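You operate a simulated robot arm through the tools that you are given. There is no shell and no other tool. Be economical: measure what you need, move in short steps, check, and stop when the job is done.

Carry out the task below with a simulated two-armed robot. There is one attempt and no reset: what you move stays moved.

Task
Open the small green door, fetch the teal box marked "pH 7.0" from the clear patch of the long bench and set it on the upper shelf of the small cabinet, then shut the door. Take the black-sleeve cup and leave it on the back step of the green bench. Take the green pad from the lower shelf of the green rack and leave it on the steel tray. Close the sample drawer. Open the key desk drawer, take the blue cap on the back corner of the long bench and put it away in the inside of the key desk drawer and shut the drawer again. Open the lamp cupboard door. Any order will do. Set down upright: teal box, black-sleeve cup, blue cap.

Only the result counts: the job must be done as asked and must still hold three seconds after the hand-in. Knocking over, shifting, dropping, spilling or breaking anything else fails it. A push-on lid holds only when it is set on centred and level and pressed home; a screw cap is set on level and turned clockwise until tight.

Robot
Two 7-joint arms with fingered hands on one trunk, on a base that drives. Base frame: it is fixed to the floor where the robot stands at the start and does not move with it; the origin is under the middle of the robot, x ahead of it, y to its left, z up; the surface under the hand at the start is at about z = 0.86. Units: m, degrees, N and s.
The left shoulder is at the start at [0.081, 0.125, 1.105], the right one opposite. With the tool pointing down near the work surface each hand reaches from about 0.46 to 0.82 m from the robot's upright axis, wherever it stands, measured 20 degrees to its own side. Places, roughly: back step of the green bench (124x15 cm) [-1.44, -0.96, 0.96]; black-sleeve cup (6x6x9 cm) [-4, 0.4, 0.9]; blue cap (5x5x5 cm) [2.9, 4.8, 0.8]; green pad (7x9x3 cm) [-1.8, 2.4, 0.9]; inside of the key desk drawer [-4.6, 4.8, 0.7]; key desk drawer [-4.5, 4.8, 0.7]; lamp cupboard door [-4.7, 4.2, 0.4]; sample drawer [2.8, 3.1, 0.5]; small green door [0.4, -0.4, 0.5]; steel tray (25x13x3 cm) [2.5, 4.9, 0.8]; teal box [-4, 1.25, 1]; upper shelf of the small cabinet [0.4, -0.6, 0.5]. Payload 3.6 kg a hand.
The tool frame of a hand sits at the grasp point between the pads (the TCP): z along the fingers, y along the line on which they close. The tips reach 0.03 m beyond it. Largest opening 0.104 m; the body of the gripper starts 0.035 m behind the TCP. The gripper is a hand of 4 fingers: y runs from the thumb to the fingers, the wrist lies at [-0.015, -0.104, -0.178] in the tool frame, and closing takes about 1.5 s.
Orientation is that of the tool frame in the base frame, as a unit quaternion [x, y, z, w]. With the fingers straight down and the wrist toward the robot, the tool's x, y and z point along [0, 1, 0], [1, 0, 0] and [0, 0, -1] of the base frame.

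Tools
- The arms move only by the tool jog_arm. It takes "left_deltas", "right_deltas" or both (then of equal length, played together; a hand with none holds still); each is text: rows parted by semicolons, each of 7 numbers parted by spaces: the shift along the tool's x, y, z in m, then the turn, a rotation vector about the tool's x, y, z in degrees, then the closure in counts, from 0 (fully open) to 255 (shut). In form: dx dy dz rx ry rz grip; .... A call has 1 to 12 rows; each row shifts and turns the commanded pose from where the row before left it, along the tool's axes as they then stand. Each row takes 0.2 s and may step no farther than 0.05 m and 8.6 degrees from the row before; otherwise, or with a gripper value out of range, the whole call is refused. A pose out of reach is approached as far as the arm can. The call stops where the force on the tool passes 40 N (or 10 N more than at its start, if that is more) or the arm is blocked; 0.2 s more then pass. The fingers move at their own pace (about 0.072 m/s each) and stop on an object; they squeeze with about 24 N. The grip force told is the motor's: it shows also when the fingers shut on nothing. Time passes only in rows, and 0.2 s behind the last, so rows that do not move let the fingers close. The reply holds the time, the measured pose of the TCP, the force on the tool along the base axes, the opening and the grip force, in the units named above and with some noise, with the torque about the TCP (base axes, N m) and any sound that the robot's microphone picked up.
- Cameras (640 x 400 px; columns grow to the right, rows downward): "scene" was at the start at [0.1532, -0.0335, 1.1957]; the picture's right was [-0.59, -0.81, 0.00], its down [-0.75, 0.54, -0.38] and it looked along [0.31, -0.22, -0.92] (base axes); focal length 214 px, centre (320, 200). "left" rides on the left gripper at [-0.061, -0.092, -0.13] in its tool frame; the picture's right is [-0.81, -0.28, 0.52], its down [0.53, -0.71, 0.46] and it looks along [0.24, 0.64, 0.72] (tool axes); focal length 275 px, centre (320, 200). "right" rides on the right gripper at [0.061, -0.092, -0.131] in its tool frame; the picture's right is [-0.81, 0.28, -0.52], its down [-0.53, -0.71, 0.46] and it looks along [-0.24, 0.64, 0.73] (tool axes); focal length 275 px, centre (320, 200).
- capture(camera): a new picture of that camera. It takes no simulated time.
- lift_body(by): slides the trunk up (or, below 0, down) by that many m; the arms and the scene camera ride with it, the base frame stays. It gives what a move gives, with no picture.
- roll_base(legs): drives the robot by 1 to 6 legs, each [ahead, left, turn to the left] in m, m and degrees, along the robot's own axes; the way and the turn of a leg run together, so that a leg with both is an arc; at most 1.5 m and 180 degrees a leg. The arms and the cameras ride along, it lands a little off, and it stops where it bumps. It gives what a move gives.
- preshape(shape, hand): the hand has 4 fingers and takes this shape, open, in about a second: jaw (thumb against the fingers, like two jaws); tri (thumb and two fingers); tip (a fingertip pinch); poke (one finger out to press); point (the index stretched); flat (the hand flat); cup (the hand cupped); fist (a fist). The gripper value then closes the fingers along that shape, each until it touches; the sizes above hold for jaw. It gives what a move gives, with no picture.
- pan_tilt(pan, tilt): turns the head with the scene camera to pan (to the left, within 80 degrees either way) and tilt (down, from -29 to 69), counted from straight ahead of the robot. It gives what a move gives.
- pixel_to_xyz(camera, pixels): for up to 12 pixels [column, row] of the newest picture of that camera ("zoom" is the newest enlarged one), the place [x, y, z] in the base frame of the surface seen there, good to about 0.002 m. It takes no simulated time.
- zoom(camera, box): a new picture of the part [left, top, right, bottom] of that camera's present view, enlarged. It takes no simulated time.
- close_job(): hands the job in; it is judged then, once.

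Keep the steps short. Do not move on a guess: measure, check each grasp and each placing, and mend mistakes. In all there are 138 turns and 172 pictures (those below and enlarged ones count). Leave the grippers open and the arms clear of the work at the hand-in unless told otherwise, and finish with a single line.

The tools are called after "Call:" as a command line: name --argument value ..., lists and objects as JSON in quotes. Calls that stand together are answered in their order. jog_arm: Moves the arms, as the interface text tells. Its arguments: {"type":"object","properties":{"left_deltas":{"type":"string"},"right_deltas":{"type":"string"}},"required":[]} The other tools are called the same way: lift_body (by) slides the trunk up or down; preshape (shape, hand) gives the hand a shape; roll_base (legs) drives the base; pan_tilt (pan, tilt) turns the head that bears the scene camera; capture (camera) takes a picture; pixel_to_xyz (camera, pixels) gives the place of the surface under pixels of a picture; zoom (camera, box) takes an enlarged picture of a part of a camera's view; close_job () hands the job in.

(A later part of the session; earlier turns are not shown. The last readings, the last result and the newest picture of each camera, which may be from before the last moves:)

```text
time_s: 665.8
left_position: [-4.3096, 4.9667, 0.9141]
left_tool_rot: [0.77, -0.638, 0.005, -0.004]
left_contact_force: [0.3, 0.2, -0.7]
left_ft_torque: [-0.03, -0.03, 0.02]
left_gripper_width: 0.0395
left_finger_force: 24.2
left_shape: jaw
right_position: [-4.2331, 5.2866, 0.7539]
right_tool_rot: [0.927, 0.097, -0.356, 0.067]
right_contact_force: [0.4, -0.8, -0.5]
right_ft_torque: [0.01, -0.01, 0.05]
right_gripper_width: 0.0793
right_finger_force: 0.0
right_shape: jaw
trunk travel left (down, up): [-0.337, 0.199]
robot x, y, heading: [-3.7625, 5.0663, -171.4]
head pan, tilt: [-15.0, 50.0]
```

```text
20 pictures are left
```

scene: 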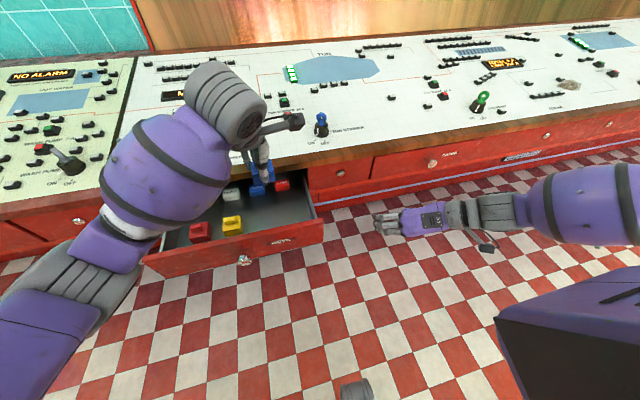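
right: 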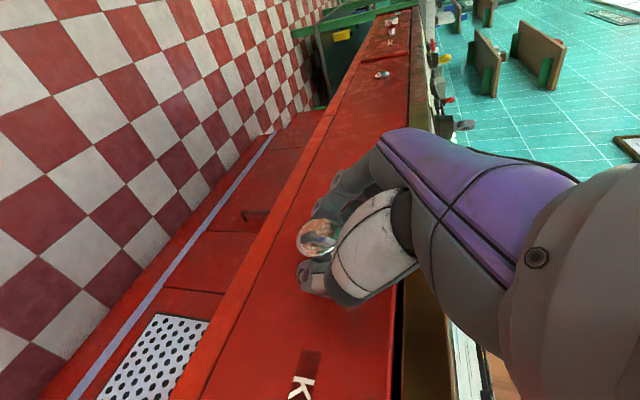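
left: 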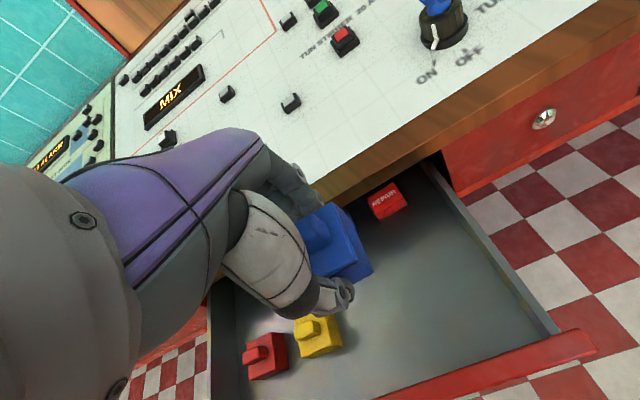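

Over the free area. Pull back 2 cm for desk-edge clearance, lower by trunk 0.1 and arm ~0.08.

Call:
jog_arm --left_deltas "0 -0.02 0 0 0 0 255;0 0 0 0 0 0 255"

Call:
lift_body --by -0.1

Call:
jog_arm --left_deltas "0 0 0.03 0 0 0 255;0 0 0.03 0 0 0 255;0 0 0.012 0 0 0 255;0 0 0.004 0 0 0 255;0 0 0.004 0 0 0 255;0 0 0 0 0 0 255"

Call:
capture --camera "left"

```text
time_s: 666.4
left_position: [-4.2904, 4.9706, 0.9156]
left_tool_rot: [0.771, -0.637, 0.005, -0.004]
left_contact_force: [0.1, -0.4, -0.2]
left_ft_torque: [-0.02, 0.03, -0.04]
left_gripper_width: 0.0397
left_finger_force: 24.2
left_shape: jaw
right_position: [-4.2332, 5.287, 0.7535]
right_tool_rot: [0.927, 0.097, -0.356, 0.066]
right_contact_force: [0.4, -0.7, -0.9]
right_ft_torque: [0.04, 0.02, 0.03]
right_gripper_width: 0.0794
right_finger_force: 0.0
right_shape: jaw
trunk travel left (down, up): [-0.337, 0.199]
robot x, y, heading: [-3.7619, 5.0654, -171.3]
head pan, tilt: [-15.0, 50.0]
```

```text
time_s: 667.7
left_position: [-4.2887, 4.9709, 0.8133]
left_tool_rot: [0.77, -0.638, 0.005, -0.005]
left_contact_force: [0.6, -0.4, -0.1]
left_ft_torque: [-0.01, -0.01, 0.0]
left_gripper_width: 0.0393
left_finger_force: 23.7
left_shape: jaw
right_position: [-4.2344, 5.2859, 0.6536]
right_tool_rot: [0.927, 0.098, -0.357, 0.067]
right_contact_force: [-0.6, 0.2, 0.3]
right_ft_torque: [0.01, 0.0, 0.04]
right_gripper_width: 0.0795
right_finger_force: 0.0
right_shape: jaw
trunk travel left (down, up): [-0.237, 0.299]
robot x, y, heading: [-3.7624, 5.0603, -171.3]
head pan, tilt: [-15.0, 50.0]
```

```text
time_s: 669.1
left_position: [-4.2885, 4.9705, 0.733]
left_tool_rot: [0.77, -0.638, 0.004, -0.004]
left_contact_force: [0.3, -0.3, -0.5]
left_ft_torque: [0.03, 0.02, 0.0]
left_gripper_width: 0.0394
left_finger_force: 24.1
left_shape: jaw
right_position: [-4.2338, 5.2863, 0.6536]
right_tool_rot: [0.927, 0.097, -0.356, 0.068]
right_contact_force: [-0.6, -0.3, 0.2]
right_ft_torque: [-0.02, -0.01, 0.0]
right_gripper_width: 0.0795
right_finger_force: 0.0
right_shape: jaw
trunk travel left (down, up): [-0.237, 0.299]
robot x, y, heading: [-3.7577, 5.06, -171.5]
head pan, tilt: [-15.0, 50.0]
```

```text
19 pictures are left
```

left: 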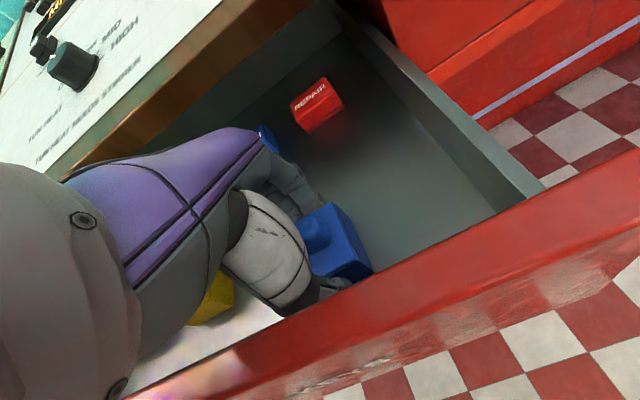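

Nearly on the floor. Lower 4 mm more, open, and raise the hand out.

Call:
jog_arm --left_deltas "0 0 0.002 0 0 0 255;0 0 0.002 0 0 0 255;0 0 0 0 0 0 255;0 0 0 0 0 0 170;0 0 0 0 0 0 120;0 0 0 0 0 0 105;0 0 0 0 0 0 105;0 0 -0.015 0 0 0 105;0 0 -0.03 0 0 0 105;0 0 -0.03 0 0 0 105;0 0 -0.03 0 0 0 105"

Call:
lift_body --by 0.1

Call:
capture --camera "left"

```text
time_s: 671.5
left_position: [-4.2884, 4.9703, 0.8328]
left_tool_rot: [0.77, -0.638, 0.005, -0.005]
left_contact_force: [0.9, -0.5, -0.3]
left_ft_torque: [-0.03, 0.0, 0.0]
left_gripper_width: 0.0611
left_finger_force: 0.0
left_shape: jaw
right_position: [-4.2339, 5.2865, 0.6543]
right_tool_rot: [0.927, 0.098, -0.356, 0.067]
right_contact_force: [0.5, -1.2, 0.8]
right_ft_torque: [-0.01, -0.03, 0.03]
right_gripper_width: 0.0791
right_finger_force: 0.1
right_shape: jaw
trunk travel left (down, up): [-0.237, 0.299]
robot x, y, heading: [-3.7602, 5.0602, -171.4]
head pan, tilt: [-15.0, 50.0]
```

```text
time_s: 672.8
left_position: [-4.2897, 4.9694, 0.9345]
left_tool_rot: [0.77, -0.638, 0.005, -0.004]
left_contact_force: [-0.2, 0.5, 0.8]
left_ft_torque: [-0.01, 0.03, 0.04]
left_gripper_width: 0.061
left_finger_force: 0.1
left_shape: jaw
right_position: [-4.2345, 5.2856, 0.7532]
right_tool_rot: [0.927, 0.097, -0.356, 0.067]
right_contact_force: [0.6, -0.6, 0.1]
right_ft_torque: [-0.01, -0.02, -0.03]
right_gripper_width: 0.0794
right_finger_force: 0.1
right_shape: jaw
trunk travel left (down, up): [-0.337, 0.199]
robot x, y, heading: [-3.7615, 5.0591, -171.5]
head pan, tilt: [-15.0, 50.0]
```

```text
18 pictures are left
```

left: 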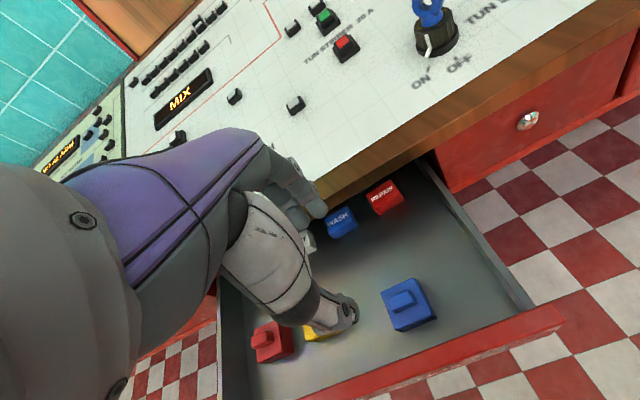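

The cap stands upright in the drawer. Now shut it with the closed right hand: back off, strafe left in front of the panel (beside the knob), push ahead.

Call:
roll_base --legs '[[-0.15, 0, 0]]'

Call:
jog_arm --right_deltas "0 0 0 0 0 0 255;0 0 0 0 0 0 255;0 0 0 0 0 0 255;0 0 0 0 0 0 255;0 0 0 0 0 0 255;0 0 0 0 0 0 255" --left_deltas "0 0 -0.02 0 0 0 0;0 0 -0.02 0 0 0 0;0 0 -0.02 0 0 0 0;0 0 0 0 0 0 0;0 0 0 0 0 0 0;0 0 0 0 0 0 0"

Call:
roll_base --legs '[[0, 0.3, 0], [0.37, 0, 0]]'

Call:
capture --camera "scene"

```text
time_s: 674.2
left_position: [-4.1414, 4.9933, 0.9353]
left_tool_rot: [0.77, -0.638, 0.004, -0.003]
left_contact_force: [-0.7, 0.4, -0.4]
left_ft_torque: [0.0, -0.04, -0.01]
left_gripper_width: 0.0608
left_finger_force: 0.1
left_shape: jaw
right_position: [-4.0861, 5.3099, 0.7538]
right_tool_rot: [0.927, 0.096, -0.357, 0.068]
right_contact_force: [-0.1, 0.0, 0.0]
right_ft_torque: [-0.01, 0.03, -0.02]
right_gripper_width: 0.0794
right_finger_force: 0.0
right_shape: jaw
trunk travel left (down, up): [-0.337, 0.199]
robot x, y, heading: [-3.6144, 5.0817, -171.3]
head pan, tilt: [-15.0, 50.0]
```

```text
time_s: 675.6
left_position: [-4.1618, 4.9893, 0.9763]
left_tool_rot: [0.77, -0.637, 0.004, -0.003]
left_contact_force: [0.8, 0.4, 0.6]
left_ft_torque: [0.01, 0.01, 0.02]
left_gripper_width: 0.1036
left_finger_force: 0.0
left_shape: jaw
left hand out of reach, approached as far as the arm can: row 2, 3
right_position: [-4.0851, 5.3104, 0.7544]
right_tool_rot: [0.927, 0.097, -0.356, 0.067]
right_contact_force: [-0.1, 0.4, -0.4]
right_ft_torque: [-0.01, -0.02, 0.01]
right_gripper_width: 0.0
right_finger_force: 24.0
right_shape: jaw
trunk travel left (down, up): [-0.337, 0.199]
robot x, y, heading: [-3.6158, 5.084, -171.4]
head pan, tilt: [-15.0, 50.0]
```

```text
time_s: 680.7
left_position: [-4.4604, 4.6411, 0.9771]
left_tool_rot: [0.769, -0.64, 0.004, -0.003]
left_contact_force: [-0.4, 0.0, 0.4]
left_ft_torque: [0.0, -0.05, -0.03]
left_gripper_width: 0.1036
left_finger_force: 0.2
left_shape: jaw
right_position: [-4.3732, 4.9584, 0.7478]
right_tool_rot: [0.931, 0.097, -0.344, 0.073]
right_contact_force: [5.8, 3.3, 1.0]
right_ft_torque: [-0.02, 0.09, -0.17]
right_gripper_width: 0.0001
right_finger_force: 23.3
right_shape: jaw
trunk travel left (down, up): [-0.337, 0.199]
robot x, y, heading: [-3.9113, 4.7325, -171.4]
head pan, tilt: [-15.0, 50.0]
stopped in leg 2: the force on the tool passed its limit at 52 N (the readings are from after the stop); the commanded pose is now the measured one
```

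```text
17 pictures are left
```

scene: 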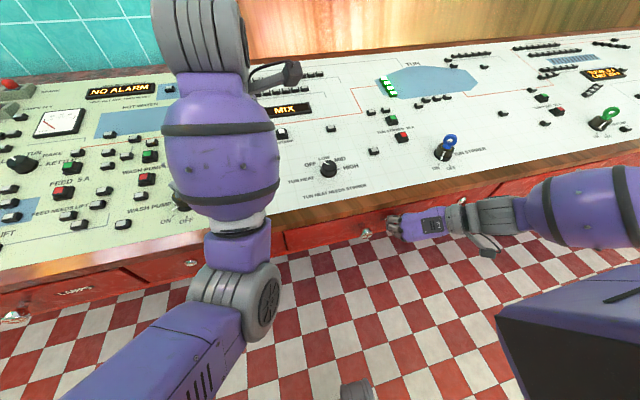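

Check the knob position for closure, then prepare for the LAMPS cupboard: back off, tuck the left arm, extend and level the right hand forward, lower the trunk, and strafe in front of the cupboard.

Call:
pixel_to_xyz --camera "scene" --pixels '[[366, 232], [340, 232], [310, 238], [378, 226]]'

Call:
roll_base --legs '[[-0.45, 0, 0]]'

Call:
jog_arm --left_deltas "0.034 -0.032 0 0 0 0 0;0.034 -0.032 0 0 0 0 0;0.034 -0.032 0 0 0 0 0;0.034 -0.032 0 0 0 0 0;0.034 -0.032 0 0 0 0 0;0.034 -0.032 0 0 0 0 0;0.034 -0.032 0 0 0 0 0;0.034 -0.032 0 0 0 0 0;0.034 -0.032 0 0 0 0 0;0.034 -0.032 0 0 0 0 0;0.034 -0.032 0 0 0 0 0;0.034 -0.032 0 0 0 0 0" --right_deltas "-0.0294 -0.0036 0.0269 0 0 0 100;-0.0294 -0.0036 0.0269 0 0 0 100;-0.0294 -0.0036 0.0269 0 0 0 100;-0.0294 -0.0036 0.0269 0 0 0 100;-0.0294 -0.0036 0.0269 0 0 0 100;0 0 0 0 -7.5 0 100;0 0 0 0 -7.5 0 100;0 0 0 0 -7.5 0 100;0 0 0 0 -7.5 0 100;0 0 0 0 0 0 100;0 0 0 0 0 0 100;0 0 0 0 0 0 100"

Call:
lift_body --by -0.3

Call:
roll_base --legs '[[0, 0.525, 0]]'

Call:
pan_tilt --pan 0 --tilt 25

Call:
capture --camera "scene"

```text
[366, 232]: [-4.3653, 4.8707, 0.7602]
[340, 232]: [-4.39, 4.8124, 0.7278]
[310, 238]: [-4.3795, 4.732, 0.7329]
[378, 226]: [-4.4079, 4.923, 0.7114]
```

```text
time_s: 683.4
left_position: [-4.0115, 4.7082, 0.9754]
left_tool_rot: [0.768, -0.641, 0.003, -0.002]
left_contact_force: [-0.4, -0.5, 0.0]
left_ft_torque: [-0.01, 0.01, 0.0]
left_gripper_width: 0.1038
left_finger_force: 0.0
left_shape: jaw
right_position: [-3.9237, 5.0257, 0.7477]
right_tool_rot: [0.931, 0.096, -0.345, 0.072]
right_contact_force: [0.0, -0.4, 0.2]
right_ft_torque: [0.01, -0.01, -0.02]
right_gripper_width: 0.0002
right_finger_force: 24.5
right_shape: jaw
trunk travel left (down, up): [-0.337, 0.199]
robot x, y, heading: [-3.461, 4.7998, -171.6]
head pan, tilt: [-15.0, 50.0]
```

```text
time_s: 686.0
left_position: [-3.7125, 4.3798, 0.8361]
left_tool_rot: [0.768, -0.64, 0.003, -0.004]
left_contact_force: [-0.6, -0.5, -1.2]
left_ft_torque: [0.02, 0.0, -0.01]
left_gripper_width: 0.1036
left_finger_force: 0.0
left_shape: jaw
left hand out of reach, approached as far as the arm can: row 1, 2, 3, 4, 5, 6, 7, 8, 9, 10, 11
right_position: [-4.12, 4.9956, 0.7429]
right_tool_rot: [0.809, 0.074, -0.575, 0.093]
right_contact_force: [1.3, -0.1, -0.3]
right_ft_torque: [0.03, -0.01, -0.02]
right_gripper_width: 0.0629
right_finger_force: 0.1
right_shape: jaw
trunk travel left (down, up): [-0.337, 0.199]
robot x, y, heading: [-3.4632, 4.799, -172.0]
head pan, tilt: [-15.0, 50.0]
```

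```text
time_s: 689.0
left_position: [-3.7172, 4.3825, 0.487]
left_tool_rot: [0.762, -0.638, 0.074, -0.081]
left_contact_force: [0.3, 0.4, -0.1]
left_ft_torque: [-0.03, 0.01, -0.02]
left_gripper_width: 0.1034
left_finger_force: 0.1
left_shape: jaw
right_position: [-4.1212, 4.9967, 0.4431]
right_tool_rot: [0.81, 0.074, -0.574, 0.094]
right_contact_force: [0.2, 0.2, 0.3]
right_ft_torque: [0.02, -0.02, -0.01]
right_gripper_width: 0.063
right_finger_force: 0.1
right_shape: jaw
trunk travel left (down, up): [-0.037, 0.499]
robot x, y, heading: [-3.4647, 4.797, -171.5]
head pan, tilt: [-15.0, 50.0]
```

```text
time_s: 694.1
left_position: [-3.6373, 3.8655, 0.4865]
left_tool_rot: [0.766, -0.634, 0.073, -0.081]
left_contact_force: [0.4, -1.0, -0.5]
left_ft_torque: [-0.01, 0.0, 0.0]
left_gripper_width: 0.1037
left_finger_force: 0.0
left_shape: jaw
right_position: [-4.0455, 4.4769, 0.4423]
right_tool_rot: [0.81, 0.078, -0.574, 0.097]
right_contact_force: [0.2, -0.2, -0.5]
right_ft_torque: [0.01, 0.0, 0.02]
right_gripper_width: 0.0629
right_finger_force: 0.1
right_shape: jaw
trunk travel left (down, up): [-0.037, 0.499]
robot x, y, heading: [-3.3877, 4.2831, -171.3]
head pan, tilt: [-15.0, 50.0]
```

```text
time_s: 695.0
left_position: [-3.6362, 3.8661, 0.4874]
left_tool_rot: [0.765, -0.634, 0.074, -0.082]
left_contact_force: [-0.8, -0.1, -0.2]
left_ft_torque: [0.02, 0.05, -0.03]
left_gripper_width: 0.1037
left_finger_force: 0.0
left_shape: jaw
right_position: [-4.0459, 4.4765, 0.4423]
right_tool_rot: [0.81, 0.078, -0.573, 0.097]
right_contact_force: [-0.4, 0.6, 0.7]
right_ft_torque: [-0.01, 0.01, -0.03]
right_gripper_width: 0.0628
right_finger_force: 0.1
right_shape: jaw
trunk travel left (down, up): [-0.037, 0.499]
robot x, y, heading: [-3.383, 4.2875, -171.2]
head pan, tilt: [0.0, 25.0]
```

```text
16 pictures are left
```

scene: 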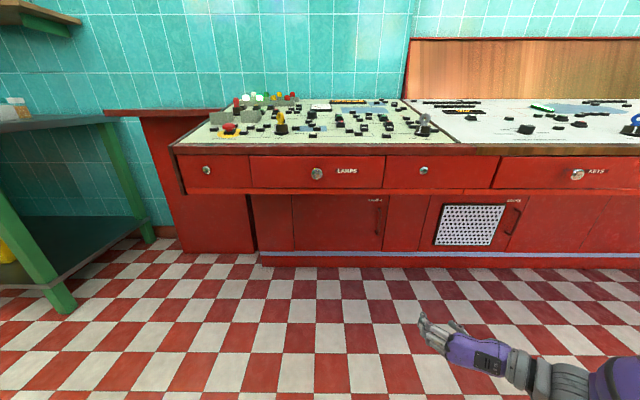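

Drawer is shut (knob back in place). The LAMPS door handle shows at (377,215). Measuring it.

Call:
zoom --camera "scene" --box '[270, 180, 410, 270]'

Call:
pixel_to_xyz --camera "zoom" --pixels '[[489, 130], [489, 160], [489, 190], [500, 95], [470, 160], [520, 160], [110, 160], [100, 100], [489, 115], [489, 240], [488, 145], [492, 170]]'

```text
4.44 times, centred on (340, 225) of scene
```

zoom: 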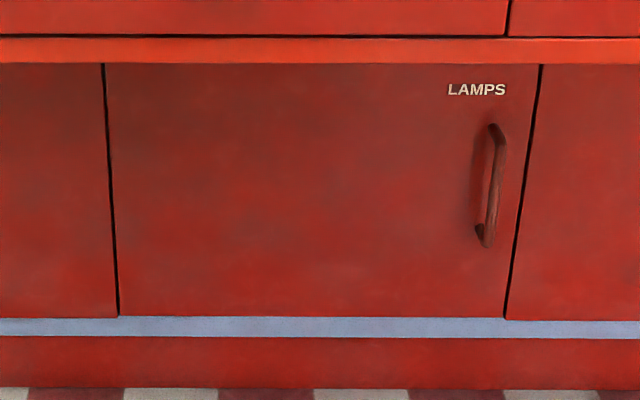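

```text
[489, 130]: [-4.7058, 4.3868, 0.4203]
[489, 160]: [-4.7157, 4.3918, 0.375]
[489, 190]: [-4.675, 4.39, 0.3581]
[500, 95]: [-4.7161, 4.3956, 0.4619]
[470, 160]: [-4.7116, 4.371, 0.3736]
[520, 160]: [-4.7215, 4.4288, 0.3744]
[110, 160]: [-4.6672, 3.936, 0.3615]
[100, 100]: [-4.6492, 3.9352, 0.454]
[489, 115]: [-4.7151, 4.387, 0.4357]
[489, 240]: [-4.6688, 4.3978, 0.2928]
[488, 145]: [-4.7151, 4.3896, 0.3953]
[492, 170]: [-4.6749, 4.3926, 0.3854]
```

Bar at (−4.68, 4.394), z 0.29–0.42, face at x≈−4.715; hinge near y≈3.94. I'll lower the hand to bar height, turn 20° left (so the left arm stays clear of the desk), and move to just in front of the bar.

Call:
jog_arm --right_deltas "0.034 -0.0025 0.0117 0 0 0 140;0.034 -0.0025 0.0117 0 0 0 140;0 0 0 0 0 0 140"

Call:
roll_base --legs '[[0, 0, 20], [0.362, -0.432, 0]]'

Call:
capture --camera "right"

Call:
capture --camera "scene"

```text
time_s: 695.8
left_position: [-3.6362, 3.8649, 0.4869]
left_tool_rot: [0.766, -0.633, 0.073, -0.081]
left_contact_force: [0.3, 0.8, 0.3]
left_ft_torque: [-0.02, -0.02, -0.01]
left_gripper_width: 0.1039
left_finger_force: 0.1
left_shape: jaw
right_position: [-4.047, 4.4746, 0.3698]
right_tool_rot: [0.81, 0.077, -0.573, 0.097]
right_contact_force: [-0.4, 0.4, -0.2]
right_ft_torque: [-0.06, 0.02, -0.01]
right_gripper_width: 0.0475
right_finger_force: 0.2
right_shape: jaw
trunk travel left (down, up): [-0.037, 0.499]
robot x, y, heading: [-3.3852, 4.2865, -171.1]
head pan, tilt: [0.0, 25.0]
```

```text
time_s: 700.2
left_position: [-3.9018, 3.9622, 0.4863]
left_tool_rot: [0.864, -0.493, 0.055, -0.092]
left_contact_force: [0.2, 0.1, -0.1]
left_ft_torque: [0.02, 0.02, 0.03]
left_gripper_width: 0.1038
left_finger_force: 0.1
left_shape: jaw
right_position: [-4.4806, 4.4009, 0.3606]
right_tool_rot: [0.79, 0.222, -0.538, 0.192]
right_contact_force: [-0.6, -0.8, 0.2]
right_ft_torque: [0.01, 0.0, -0.04]
right_gripper_width: 0.0472
right_finger_force: 0.0
right_shape: jaw
trunk travel left (down, up): [-0.037, 0.499]
robot x, y, heading: [-3.8086, 4.4393, -151.2]
head pan, tilt: [0.0, 25.0]
stopped in leg 2: the robot was blocked; the commanded pose is now the measured one
```

```text
14 pictures are left
```

right: 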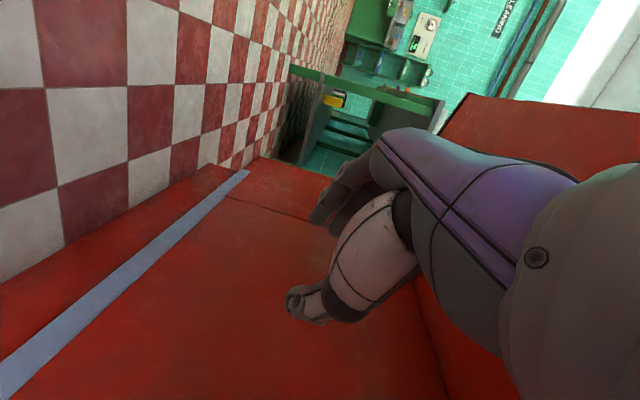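

```text
13 pictures are left
```

scene: 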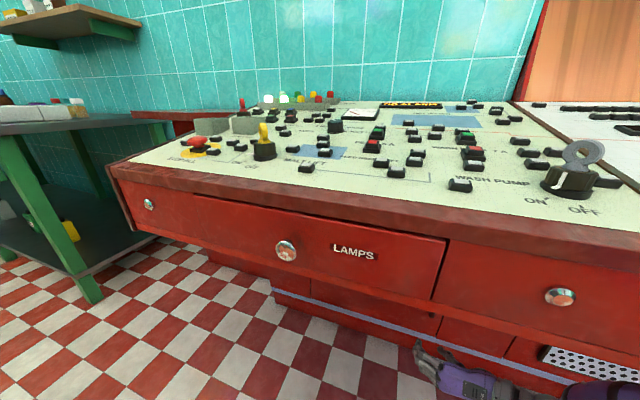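

The right elbow met the desk at this angle. Back off, return to square heading, strafe in line with the bar and stop ~9 cm short.

Call:
roll_base --legs '[[-0.2, 0, 0], [0, 0, -20], [0, 0.27, 0], [0.34, 0, 0]]'

Call:
capture --camera "right"

Call:
pixel_to_xyz --camera "right" --pixels '[[300, 270], [280, 275], [260, 280], [320, 262]]'

```text
time_s: 707.4
left_position: [-4.1762, 3.8101, 0.487]
left_tool_rot: [0.758, -0.643, 0.07, -0.08]
left_contact_force: [0.4, -0.3, -0.7]
left_ft_torque: [0.02, -0.04, 0.0]
left_gripper_width: 0.1039
left_finger_force: 0.1
left_shape: jaw
right_position: [-4.5454, 4.4402, 0.3514]
right_tool_rot: [0.826, 0.07, -0.553, 0.083]
right_contact_force: [-0.6, -0.2, 0.3]
right_ft_torque: [0.03, 0.0, 0.04]
right_gripper_width: 0.047
right_finger_force: 0.0
right_shape: jaw
trunk travel left (down, up): [-0.037, 0.499]
robot x, y, heading: [-3.9179, 4.2251, -172.9]
head pan, tilt: [0.0, 25.0]
stopped in leg 4: the robot was blocked; the commanded pose is now the measured one
```

```text
12 pictures are left
```

right: 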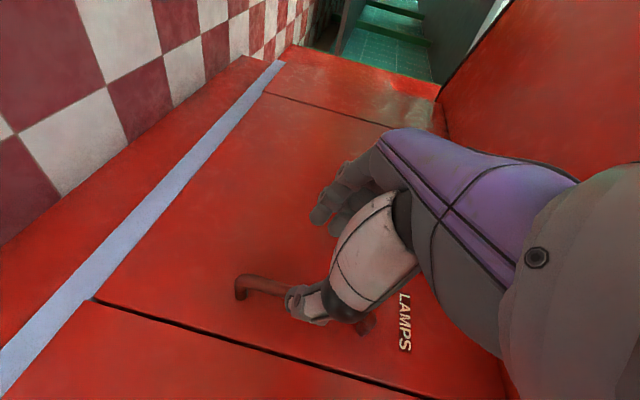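

```text
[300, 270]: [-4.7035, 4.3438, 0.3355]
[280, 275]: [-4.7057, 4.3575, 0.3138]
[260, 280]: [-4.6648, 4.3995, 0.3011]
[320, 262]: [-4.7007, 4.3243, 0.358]
```

About 12 cm short; the elbow seems to touch again. I'll ease the base back 2 cm and extend the arm itself toward the bar (this also straightens the elbow).

Call:
roll_base --legs '[[-0.02, 0, 0]]'

Call:
jog_arm --right_deltas "-0.0144 0.0037 0.0342 0 0 0 110;-0.0144 0.0037 0.0342 0 0 0 110;-0.0144 0.0037 0.0342 0 0 0 110;-0.0144 0.0037 0.0342 0 0 0 110;0 0 0 0 0 0 110"

Call:
capture --camera "right"

```text
time_s: 708.1
left_position: [-4.1599, 3.8145, 0.4868]
left_tool_rot: [0.758, -0.643, 0.074, -0.079]
left_contact_force: [-0.5, 0.1, -0.2]
left_ft_torque: [0.01, 0.0, 0.01]
left_gripper_width: 0.1039
left_finger_force: 0.1
left_shape: jaw
right_position: [-4.5297, 4.4397, 0.3454]
right_tool_rot: [0.827, 0.071, -0.55, 0.087]
right_contact_force: [-0.4, -0.8, -0.1]
right_ft_torque: [-0.03, 0.02, 0.0]
right_gripper_width: 0.0471
right_finger_force: 0.1
right_shape: jaw
trunk travel left (down, up): [-0.037, 0.499]
robot x, y, heading: [-3.9008, 4.2249, -172.6]
head pan, tilt: [0.0, 25.0]
```

```text
time_s: 709.5
left_position: [-4.193, 3.8398, 0.4903]
left_tool_rot: [0.728, -0.677, 0.075, -0.075]
left_contact_force: [0.1, -0.1, 0.3]
left_ft_torque: [-0.05, -0.02, 0.02]
left_gripper_width: 0.1037
left_finger_force: 0.0
left_shape: jaw
right_position: [-4.6154, 4.4813, 0.3613]
right_tool_rot: [0.838, 0.026, -0.543, 0.05]
right_contact_force: [-0.4, 0.2, 0.2]
right_ft_torque: [0.02, -0.03, -0.03]
right_gripper_width: 0.0592
right_finger_force: 0.1
right_shape: jaw
right hand out of reach, approached as far as the arm can: row 3, 4
trunk travel left (down, up): [-0.037, 0.499]
robot x, y, heading: [-3.8975, 4.2261, -177.9]
head pan, tilt: [0.0, 25.0]
stopped in row 5 (right hand): the arm was blocked; the commanded pose is now the measured one
```

```text
11 pictures are left
```

right: 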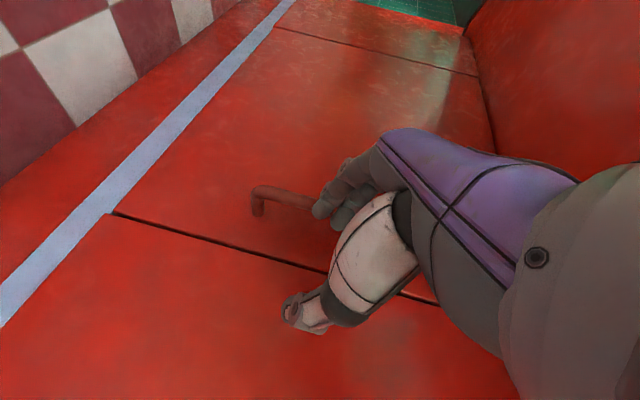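

The base yawed 5° right. Turning left 7° swings the hand to the bar's line and forward; then a 3 cm forward jog and close.

Call:
roll_base --legs '[[0, 0, 7]]'

Call:
jog_arm --right_deltas "-0.006 -0.0013 0.0145 0 0 0 110;-0.006 -0.0013 0.0145 0 0 0 110;0 0 0 0 0 0 110"

Call:
capture --camera "right"

```text
time_s: 710.4
left_position: [-4.1771, 3.833, 0.4883]
left_tool_rot: [0.737, -0.668, 0.075, -0.077]
left_contact_force: [-0.8, 0.5, -0.2]
left_ft_torque: [0.02, 0.01, -0.01]
left_gripper_width: 0.1037
left_finger_force: 0.0
left_shape: jaw
right_position: [-4.6132, 4.4887, 0.3562]
right_tool_rot: [0.842, 0.03, -0.538, 0.039]
right_contact_force: [-0.1, -0.7, 0.3]
right_ft_torque: [0.01, 0.03, -0.01]
right_gripper_width: 0.0591
right_finger_force: 0.0
right_shape: jaw
trunk travel left (down, up): [-0.037, 0.499]
robot x, y, heading: [-3.8929, 4.2278, -176.3]
head pan, tilt: [0.0, 25.0]
stopped in leg 1: the robot was blocked; the commanded pose is now the measured one
```

```text
time_s: 711.4
left_position: [-4.1819, 3.8383, 0.4886]
left_tool_rot: [0.732, -0.673, 0.076, -0.075]
left_contact_force: [0.0, 1.0, 0.0]
left_ft_torque: [-0.04, 0.02, -0.01]
left_gripper_width: 0.1038
left_finger_force: 0.1
left_shape: jaw
right_position: [-4.6169, 4.5131, 0.3577]
right_tool_rot: [0.848, 0.017, -0.529, 0.026]
right_contact_force: [-0.9, -0.9, 0.2]
right_ft_torque: [0.01, 0.01, 0.01]
right_gripper_width: 0.0592
right_finger_force: 0.0
right_shape: jaw
right hand out of reach, approached as far as the arm can: row 1, 2
trunk travel left (down, up): [-0.037, 0.499]
robot x, y, heading: [-3.8928, 4.2238, -177.4]
head pan, tilt: [0.0, 25.0]
stopped in row 3 (right hand): the arm was blocked; the commanded pose is now the measured one
```

```text
10 pictures are left
```

right: 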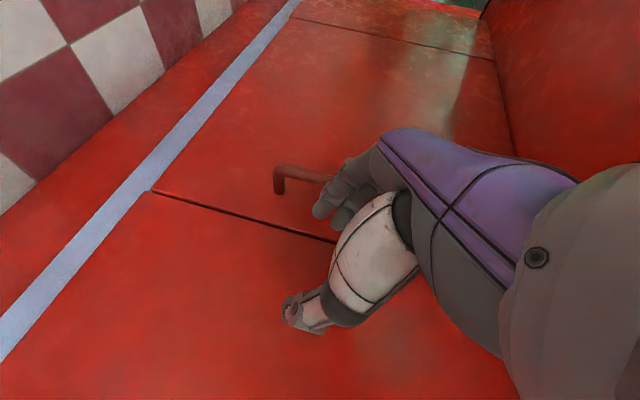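

Only a little lateral misalignment remains while the arm is already extended 0.71 m ahead. Back off 0.15, lower the hand and trunk slightly for elbow clearance, retract the left hand, square to −171°, and drive in straight at the bar.

Call:
roll_base --legs '[[-0.15, 0, 0], [0, 0, 6.4]]'

Call:
jog_arm --right_deltas "0.021 -0.0015 0.0085 0 0 0 110;0.018 -0.0015 0.0075 0 0 0 110;0 0 0 0 0 0 110" --left_deltas "0 -0.04 0 0 0 0 0;0 -0.04 0 0 0 0 0;0 -0.04 0 0 0 0 0"

Call:
roll_base --legs '[[0.1, 0.008, 0]]'

Call:
capture --camera "right"

```text
time_s: 713.3
left_position: [-3.9887, 3.8159, 0.4866]
left_tool_rot: [0.77, -0.628, 0.072, -0.082]
left_contact_force: [-0.8, -0.1, 0.4]
left_ft_torque: [0.01, -0.01, 0.01]
left_gripper_width: 0.1041
left_finger_force: 0.1
left_shape: jaw
right_position: [-4.4978, 4.4312, 0.3527]
right_tool_rot: [0.846, 0.068, -0.525, 0.06]
right_contact_force: [-0.5, -1.2, -0.6]
right_ft_torque: [0.01, 0.01, -0.03]
right_gripper_width: 0.059
right_finger_force: 0.0
right_shape: jaw
trunk travel left (down, up): [-0.037, 0.499]
robot x, y, heading: [-3.7419, 4.2343, -170.4]
head pan, tilt: [0.0, 25.0]
```

```text
time_s: 714.1
left_position: [-3.8727, 3.8089, 0.496]
left_tool_rot: [0.769, -0.629, 0.072, -0.083]
left_contact_force: [-0.2, 0.4, 0.0]
left_ft_torque: [0.0, 0.03, -0.02]
left_gripper_width: 0.1035
left_finger_force: 0.0
left_shape: jaw
left hand out of reach, approached as far as the arm can: row 1, 2, 3
right_position: [-4.4771, 4.4284, 0.3372]
right_tool_rot: [0.846, 0.068, -0.526, 0.058]
right_contact_force: [0.0, 0.0, -0.3]
right_ft_torque: [-0.03, 0.0, 0.02]
right_gripper_width: 0.0592
right_finger_force: 0.1
right_shape: jaw
right hand out of reach, approached as far as the arm can: row 1, 2
trunk travel left (down, up): [-0.037, 0.499]
robot x, y, heading: [-3.7416, 4.2372, -170.5]
head pan, tilt: [0.0, 25.0]
```

```text
time_s: 715.5
left_position: [-3.973, 3.7843, 0.4959]
left_tool_rot: [0.769, -0.63, 0.071, -0.081]
left_contact_force: [-0.5, -0.1, 0.1]
left_ft_torque: [0.0, 0.04, 0.0]
left_gripper_width: 0.104
left_finger_force: 0.1
left_shape: jaw
right_position: [-4.5693, 4.4062, 0.3327]
right_tool_rot: [0.85, 0.067, -0.52, 0.056]
right_contact_force: [0.2, 0.2, 0.1]
right_ft_torque: [0.02, -0.01, 0.02]
right_gripper_width: 0.0592
right_finger_force: 0.2
right_shape: jaw
trunk travel left (down, up): [-0.037, 0.499]
robot x, y, heading: [-3.8386, 4.2119, -170.4]
head pan, tilt: [0.0, 25.0]
stopped in leg 1: the robot was blocked; the commanded pose is now the measured one
```

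```text
9 pictures are left
```

right: 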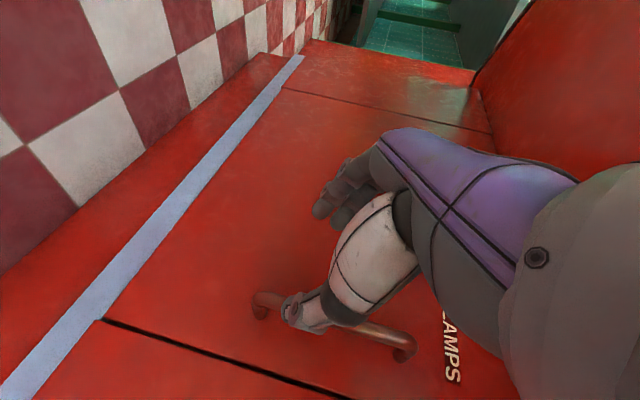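

The forearm height is the problem. Back off, tilt the fingers up by 37° (wrist and forearm drop lower), drive in, and close on the bar.

Call:
roll_base --legs '[[-0.15, 0, 0]]'

Call:
jog_arm --right_deltas "0 0 0 0 -7.5 0 110;0 0 0 0 -7.5 0 110;0 0 0 0 -7.5 0 110;0 0 0 0 -7.5 0 110;0 0 0 0 -7.5 0 110;0 0 0 0 0 0 110"

Call:
roll_base --legs '[[0.24, 0, 0]]'

Call:
capture --camera "right"

```text
time_s: 716.9
left_position: [-3.8269, 3.8076, 0.4973]
left_tool_rot: [0.771, -0.628, 0.071, -0.082]
left_contact_force: [0.3, -0.6, -0.9]
left_ft_torque: [0.0, 0.03, 0.05]
left_gripper_width: 0.104
left_finger_force: 0.2
left_shape: jaw
right_position: [-4.4248, 4.429, 0.3318]
right_tool_rot: [0.85, 0.069, -0.52, 0.057]
right_contact_force: [-0.4, 0.8, -0.3]
right_ft_torque: [-0.04, -0.04, 0.0]
right_gripper_width: 0.0591
right_finger_force: 0.0
right_shape: jaw
trunk travel left (down, up): [-0.037, 0.499]
robot x, y, heading: [-3.6995, 4.232, -170.5]
head pan, tilt: [0.0, 25.0]
```

```text
time_s: 718.3
left_position: [-3.826, 3.8079, 0.4955]
left_tool_rot: [0.77, -0.628, 0.072, -0.082]
left_contact_force: [-0.6, 0.5, 0.3]
left_ft_torque: [0.0, -0.03, 0.0]
left_gripper_width: 0.1037
left_finger_force: 0.0
left_shape: jaw
right_position: [-4.3888, 4.4187, 0.4135]
right_tool_rot: [-0.637, -0.046, 0.766, -0.076]
right_contact_force: [-0.5, 0.1, 0.7]
right_ft_torque: [0.03, 0.03, 0.01]
right_gripper_width: 0.0589
right_finger_force: 0.0
right_shape: jaw
right hand out of reach, approached as far as the arm can: row 1, 2, 3, 4, 5
trunk travel left (down, up): [-0.037, 0.499]
robot x, y, heading: [-3.6988, 4.2349, -170.6]
head pan, tilt: [0.0, 25.0]
```

```text
time_s: 719.7
left_position: [-3.9846, 3.7785, 0.4973]
left_tool_rot: [0.767, -0.632, 0.068, -0.08]
left_contact_force: [-0.4, -0.2, 0.0]
left_ft_torque: [-0.02, 0.0, 0.0]
left_gripper_width: 0.1038
left_finger_force: 0.1
left_shape: jaw
right_position: [-4.5293, 4.4043, 0.402]
right_tool_rot: [-0.65, -0.048, 0.755, -0.065]
right_contact_force: [0.1, 0.4, -0.3]
right_ft_torque: [0.04, 0.01, 0.01]
right_gripper_width: 0.0593
right_finger_force: 0.1
right_shape: jaw
trunk travel left (down, up): [-0.037, 0.499]
robot x, y, heading: [-3.857, 4.2027, -170.9]
head pan, tilt: [0.0, 25.0]
stopped in leg 1: the robot was blocked; the commanded pose is now the measured one
```

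```text
8 pictures are left
```

right: 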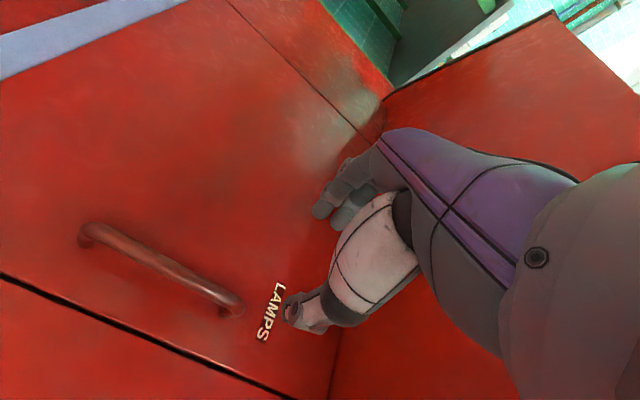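

Still blocked. I need to see what touches: look down at my right arm against the desk.

Call:
pan_tilt --pan -45 --tilt 50

Call:
capture --camera "scene"

Call:
pixel_to_xyz --camera "scene" --pixels '[[250, 200], [300, 230], [350, 260], [400, 300], [320, 300], [200, 180], [450, 250], [500, 300]]'

```text
time_s: 720.8
left_position: [-3.9855, 3.78, 0.4979]
left_tool_rot: [0.768, -0.632, 0.067, -0.078]
left_contact_force: [0.8, -0.2, 0.1]
left_ft_torque: [-0.01, -0.02, 0.02]
left_gripper_width: 0.1038
left_finger_force: 0.1
left_shape: jaw
right_position: [-4.5289, 4.4038, 0.4017]
right_tool_rot: [-0.651, -0.047, 0.755, -0.066]
right_contact_force: [0.4, 0.5, 0.0]
right_ft_torque: [-0.01, 0.03, 0.03]
right_gripper_width: 0.0591
right_finger_force: 0.1
right_shape: jaw
trunk travel left (down, up): [-0.037, 0.499]
robot x, y, heading: [-3.8542, 4.2047, -170.7]
head pan, tilt: [-45.0, 50.0]
```

```text
7 pictures are left
```

scene: 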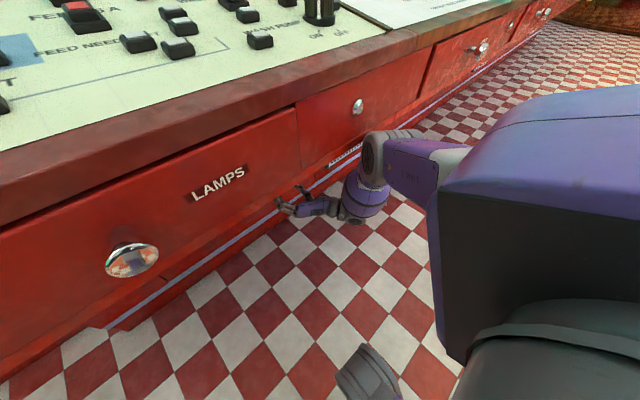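

```text
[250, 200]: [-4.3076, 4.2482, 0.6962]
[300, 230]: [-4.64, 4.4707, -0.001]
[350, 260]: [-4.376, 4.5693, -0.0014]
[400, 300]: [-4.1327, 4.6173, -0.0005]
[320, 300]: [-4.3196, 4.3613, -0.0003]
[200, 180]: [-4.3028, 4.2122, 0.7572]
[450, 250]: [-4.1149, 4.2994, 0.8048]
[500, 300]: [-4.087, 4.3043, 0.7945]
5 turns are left
```

The right elbow hits the drawer front. Turned slightly left, the LEFT arm's elbow would stay clear of the desk. I'll back off, raise, tuck the right arm, reorient the left hand (fingers forward, closing sideways), lower again and strafe right.

Call:
roll_base --legs '[[-0.4, 0, 0], [0, 0, 5.7], [0, -0.479, 0]]'

Call:
lift_body --by 0.3

Call:
jog_arm --left_deltas "-0.0145 0.0425 0 -5.9 0 0 110;-0.0145 0.0425 0 -5.9 0 0 110;-0.0145 0.0425 0 0 0 0 110;-0.0145 0.0425 0 0 0 0 110;-0.0145 0.0425 0 0 0 0 110;-0.0145 0.0425 0 0 0 0 110;-0.0145 0.0425 0 0 0 0 110;-0.0145 0.0425 0 0 0 0 110;-0.0145 0.0425 0 0 0 0 110;0 0 0 0 0 8.2 110;0 0 0 0 0 8.2 110;0 0 0 0 0 8.2 110"

Call:
jog_arm --left_deltas "0 0 0 0 0 8.2 110;0 0 0 0 0 8.2 110;0 0 0 0 0 8.2 110;0 0 0 0 0 8.2 110;0 0 0 0 0 8.2 110;0 0 0 0 0 8.2 110;0 0 0 0 0 8.2 110;0 0 0 0 0 8.2 110;0 0 0 0 8.4 0 110;0 0 0 0 8.4 0 110;0 0 0 0 8.4 0 110;0 0 0 0 8.4 0 110"

Call:
jog_arm --left_deltas "0 0 0 0 8.4 0 110;0 0 0 0 8.4 0 110;0 0 0 0 8.4 0 110;0 0 0 0 8.4 0 110;0 0 0 0 0 0 110"

Call:
jog_arm --right_deltas "0 -0.01 -0.04 0 0 0 0;0 -0.01 -0.04 0 0 0 0;0 -0.01 -0.04 0 0 0 0;0 -0.01 -0.04 0 0 0 0;0 -0.01 -0.04 0 0 0 0;0 -0.01 -0.04 0 0 0 0;0 -0.01 -0.04 0 0 0 0;0 -0.01 -0.04 0 0 0 0;0 -0.01 -0.04 0 0 0 0;0 -0.01 -0.04 0 0 0 0"

Call:
lift_body --by -0.33

Call:
capture --camera "left"

```text
time_s: 728.2
left_position: [-3.6772, 4.298, 0.4974]
left_tool_rot: [0.796, -0.596, 0.068, -0.085]
left_contact_force: [-0.7, 0.1, 0.2]
left_ft_torque: [-0.01, 0.03, 0.01]
left_gripper_width: 0.1038
left_finger_force: 0.0
left_shape: jaw
right_position: [-4.2748, 4.8693, 0.3952]
right_tool_rot: [-0.651, -0.076, 0.748, -0.101]
right_contact_force: [0.2, 0.2, 0.4]
right_ft_torque: [-0.02, 0.01, 0.01]
right_gripper_width: 0.0589
right_finger_force: 0.0
right_shape: jaw
trunk travel left (down, up): [-0.037, 0.499]
robot x, y, heading: [-3.5873, 4.735, -165.5]
head pan, tilt: [-45.0, 50.0]
```

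```text
time_s: 731.2
left_position: [-3.6771, 4.2986, 0.796]
left_tool_rot: [0.796, -0.596, 0.069, -0.086]
left_contact_force: [0.5, -0.2, -1.2]
left_ft_torque: [-0.01, -0.01, 0.04]
left_gripper_width: 0.1039
left_finger_force: 0.0
left_shape: jaw
right_position: [-4.2871, 4.8657, 0.84]
right_tool_rot: [-0.547, -0.064, 0.827, -0.113]
right_contact_force: [-0.4, 0.4, 0.4]
right_ft_torque: [-0.02, -0.01, -0.03]
right_gripper_width: 0.0591
right_finger_force: 0.0
right_shape: jaw
trunk travel left (down, up): [-0.337, 0.199]
robot x, y, heading: [-3.5805, 4.7353, -165.7]
head pan, tilt: [-45.0, 50.0]
```

```text
time_s: 733.8
left_position: [-4.0818, 4.3147, 0.7788]
left_tool_rot: [-0.654, 0.757, -0.005, 0.004]
left_contact_force: [-0.1, -1.0, 0.1]
left_ft_torque: [0.03, -0.01, -0.02]
left_gripper_width: 0.0597
left_finger_force: 0.0
left_shape: jaw
right_position: [-4.2868, 4.8661, 0.8408]
right_tool_rot: [-0.547, -0.064, 0.827, -0.113]
right_contact_force: [0.0, 0.2, 0.4]
right_ft_torque: [-0.02, 0.02, 0.02]
right_gripper_width: 0.059
right_finger_force: 0.1
right_shape: jaw
trunk travel left (down, up): [-0.337, 0.199]
robot x, y, heading: [-3.5845, 4.7325, -165.8]
head pan, tilt: [-45.0, 50.0]
```

```text
time_s: 736.4
left_position: [-4.0802, 4.3167, 0.7783]
left_tool_rot: [-0.133, 0.949, -0.043, -0.281]
left_contact_force: [0.9, -0.1, 0.1]
left_ft_torque: [-0.02, 0.03, 0.03]
left_gripper_width: 0.0595
left_finger_force: 0.1
left_shape: jaw
right_position: [-4.2869, 4.8657, 0.8399]
right_tool_rot: [-0.547, -0.064, 0.827, -0.112]
right_contact_force: [-0.4, -0.2, 0.3]
right_ft_torque: [-0.04, 0.0, 0.03]
right_gripper_width: 0.0592
right_finger_force: 0.0
right_shape: jaw
trunk travel left (down, up): [-0.337, 0.199]
robot x, y, heading: [-3.5804, 4.7339, -165.6]
head pan, tilt: [-45.0, 50.0]
```

```text
time_s: 737.6
left_position: [-4.0805, 4.3166, 0.7778]
left_tool_rot: [-0.115, 0.828, -0.08, -0.543]
left_contact_force: [-0.1, 0.4, 0.3]
left_ft_torque: [0.01, 0.0, 0.02]
left_gripper_width: 0.0594
left_finger_force: 0.0
left_shape: jaw
right_position: [-4.2874, 4.8669, 0.8404]
right_tool_rot: [-0.547, -0.065, 0.827, -0.113]
right_contact_force: [1.4, -0.1, -0.3]
right_ft_torque: [0.0, -0.01, 0.0]
right_gripper_width: 0.0588
right_finger_force: 0.0
right_shape: jaw
trunk travel left (down, up): [-0.337, 0.199]
robot x, y, heading: [-3.5839, 4.7367, -165.6]
head pan, tilt: [-45.0, 50.0]
```

```text
time_s: 739.8
left_position: [-4.0795, 4.3157, 0.7783]
left_tool_rot: [-0.116, 0.828, -0.08, -0.543]
left_contact_force: [-0.6, -0.4, -0.5]
left_ft_torque: [-0.01, 0.0, 0.0]
left_gripper_width: 0.0594
left_finger_force: 0.0
left_shape: jaw
right_position: [-3.9596, 5.0426, 0.8336]
right_tool_rot: [-0.547, -0.065, 0.827, -0.113]
right_contact_force: [0.4, 0.4, 0.0]
right_ft_torque: [0.03, 0.01, -0.02]
right_gripper_width: 0.1039
right_finger_force: 0.0
right_shape: jaw
right hand out of reach, approached as far as the arm can: row 1, 2, 3, 4, 5, 6, 7, 8, 9, 10
trunk travel left (down, up): [-0.337, 0.199]
robot x, y, heading: [-3.5801, 4.731, -165.6]
head pan, tilt: [-45.0, 50.0]
```

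```text
time_s: 743.0
left_position: [-4.0793, 4.3174, 0.4477]
left_tool_rot: [-0.115, 0.828, -0.08, -0.543]
left_contact_force: [0.1, 0.4, 0.1]
left_ft_torque: [-0.05, -0.05, 0.05]
left_gripper_width: 0.0597
left_finger_force: 0.0
left_shape: jaw
right_position: [-3.9621, 5.0396, 0.5092]
right_tool_rot: [-0.547, -0.065, 0.827, -0.113]
right_contact_force: [0.4, -0.1, 0.8]
right_ft_torque: [0.0, 0.01, 0.0]
right_gripper_width: 0.1036
right_finger_force: 0.0
right_shape: jaw
trunk travel left (down, up): [-0.007, 0.529]
robot x, y, heading: [-3.5855, 4.7346, -165.5]
head pan, tilt: [-45.0, 50.0]
```

```text
6 pictures are left
4 turns are left
```

left: 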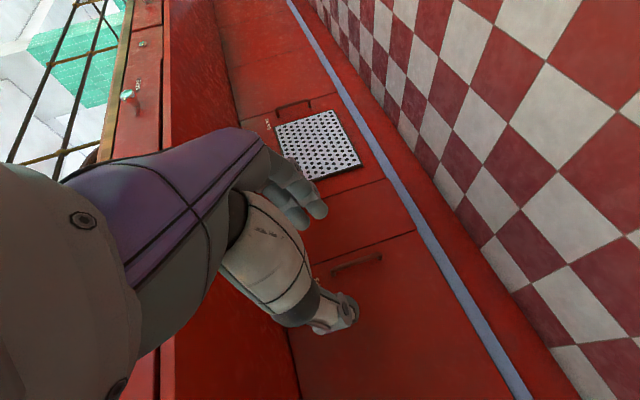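

The left hand is now well posed. Extend the arm (0.12 ahead, 0.13 to the right, down to bar height), then strafe right and drive to ~5 cm short of the bar.

Call:
jog_arm --left_deltas "-0.0069 0.0268 0.0279 0 0 0 95;-0.0069 0.0268 0.0279 0 0 0 95;-0.0069 0.0268 0.0279 0 0 0 95;-0.0069 0.0268 0.0279 0 0 0 95;-0.0069 0.0268 0.0279 0 0 0 95;0 0 0 0 0 0 95"

Call:
roll_base --legs '[[0, -0.094, 0], [0.375, 0, 0]]'

Call:
capture --camera "left"

Call:
pixel_to_xyz --camera "left" --pixels '[[320, 240], [335, 250], [350, 260], [365, 270], [330, 220], [350, 230], [370, 240], [390, 250], [310, 260], [340, 290]]'

```text
time_s: 744.4
left_position: [-4.2266, 4.4125, 0.3597]
left_tool_rot: [-0.115, 0.828, -0.08, -0.543]
left_contact_force: [-0.4, 0.4, -0.3]
left_ft_torque: [-0.01, 0.02, -0.01]
left_gripper_width: 0.065
left_finger_force: 0.2
left_shape: jaw
right_position: [-3.9638, 5.0397, 0.5095]
right_tool_rot: [-0.547, -0.065, 0.827, -0.113]
right_contact_force: [-0.5, 0.0, 0.3]
right_ft_torque: [0.01, 0.01, -0.01]
right_gripper_width: 0.1038
right_finger_force: 0.1
right_shape: jaw
trunk travel left (down, up): [-0.007, 0.529]
robot x, y, heading: [-3.5828, 4.7331, -165.8]
head pan, tilt: [-45.0, 50.0]
```

```text
time_s: 748.0
left_position: [-4.6133, 4.402, 0.36]
left_tool_rot: [-0.12, 0.828, -0.083, -0.542]
left_contact_force: [0.2, -0.4, -0.8]
left_ft_torque: [-0.02, 0.0, 0.01]
left_gripper_width: 0.0651
left_finger_force: 0.1
left_shape: jaw
right_position: [-4.358, 5.0296, 0.5085]
right_tool_rot: [-0.547, -0.069, 0.826, -0.118]
right_contact_force: [-0.2, -0.1, -0.9]
right_ft_torque: [0.02, -0.01, 0.02]
right_gripper_width: 0.1039
right_finger_force: 0.0
right_shape: jaw
trunk travel left (down, up): [-0.007, 0.529]
robot x, y, heading: [-3.9764, 4.7298, -164.9]
head pan, tilt: [-45.0, 50.0]
```

```text
5 pictures are left
```

left: 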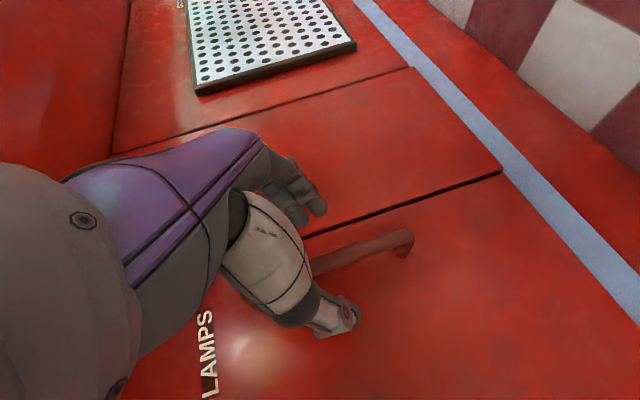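

```text
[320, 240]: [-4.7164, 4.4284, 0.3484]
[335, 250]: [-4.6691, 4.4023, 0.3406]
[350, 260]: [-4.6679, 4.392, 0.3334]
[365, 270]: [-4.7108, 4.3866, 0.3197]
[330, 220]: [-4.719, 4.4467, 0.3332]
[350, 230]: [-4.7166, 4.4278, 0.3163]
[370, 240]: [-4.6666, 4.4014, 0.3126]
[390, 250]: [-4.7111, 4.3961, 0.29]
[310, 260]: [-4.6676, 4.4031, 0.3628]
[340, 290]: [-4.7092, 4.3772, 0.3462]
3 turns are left
```

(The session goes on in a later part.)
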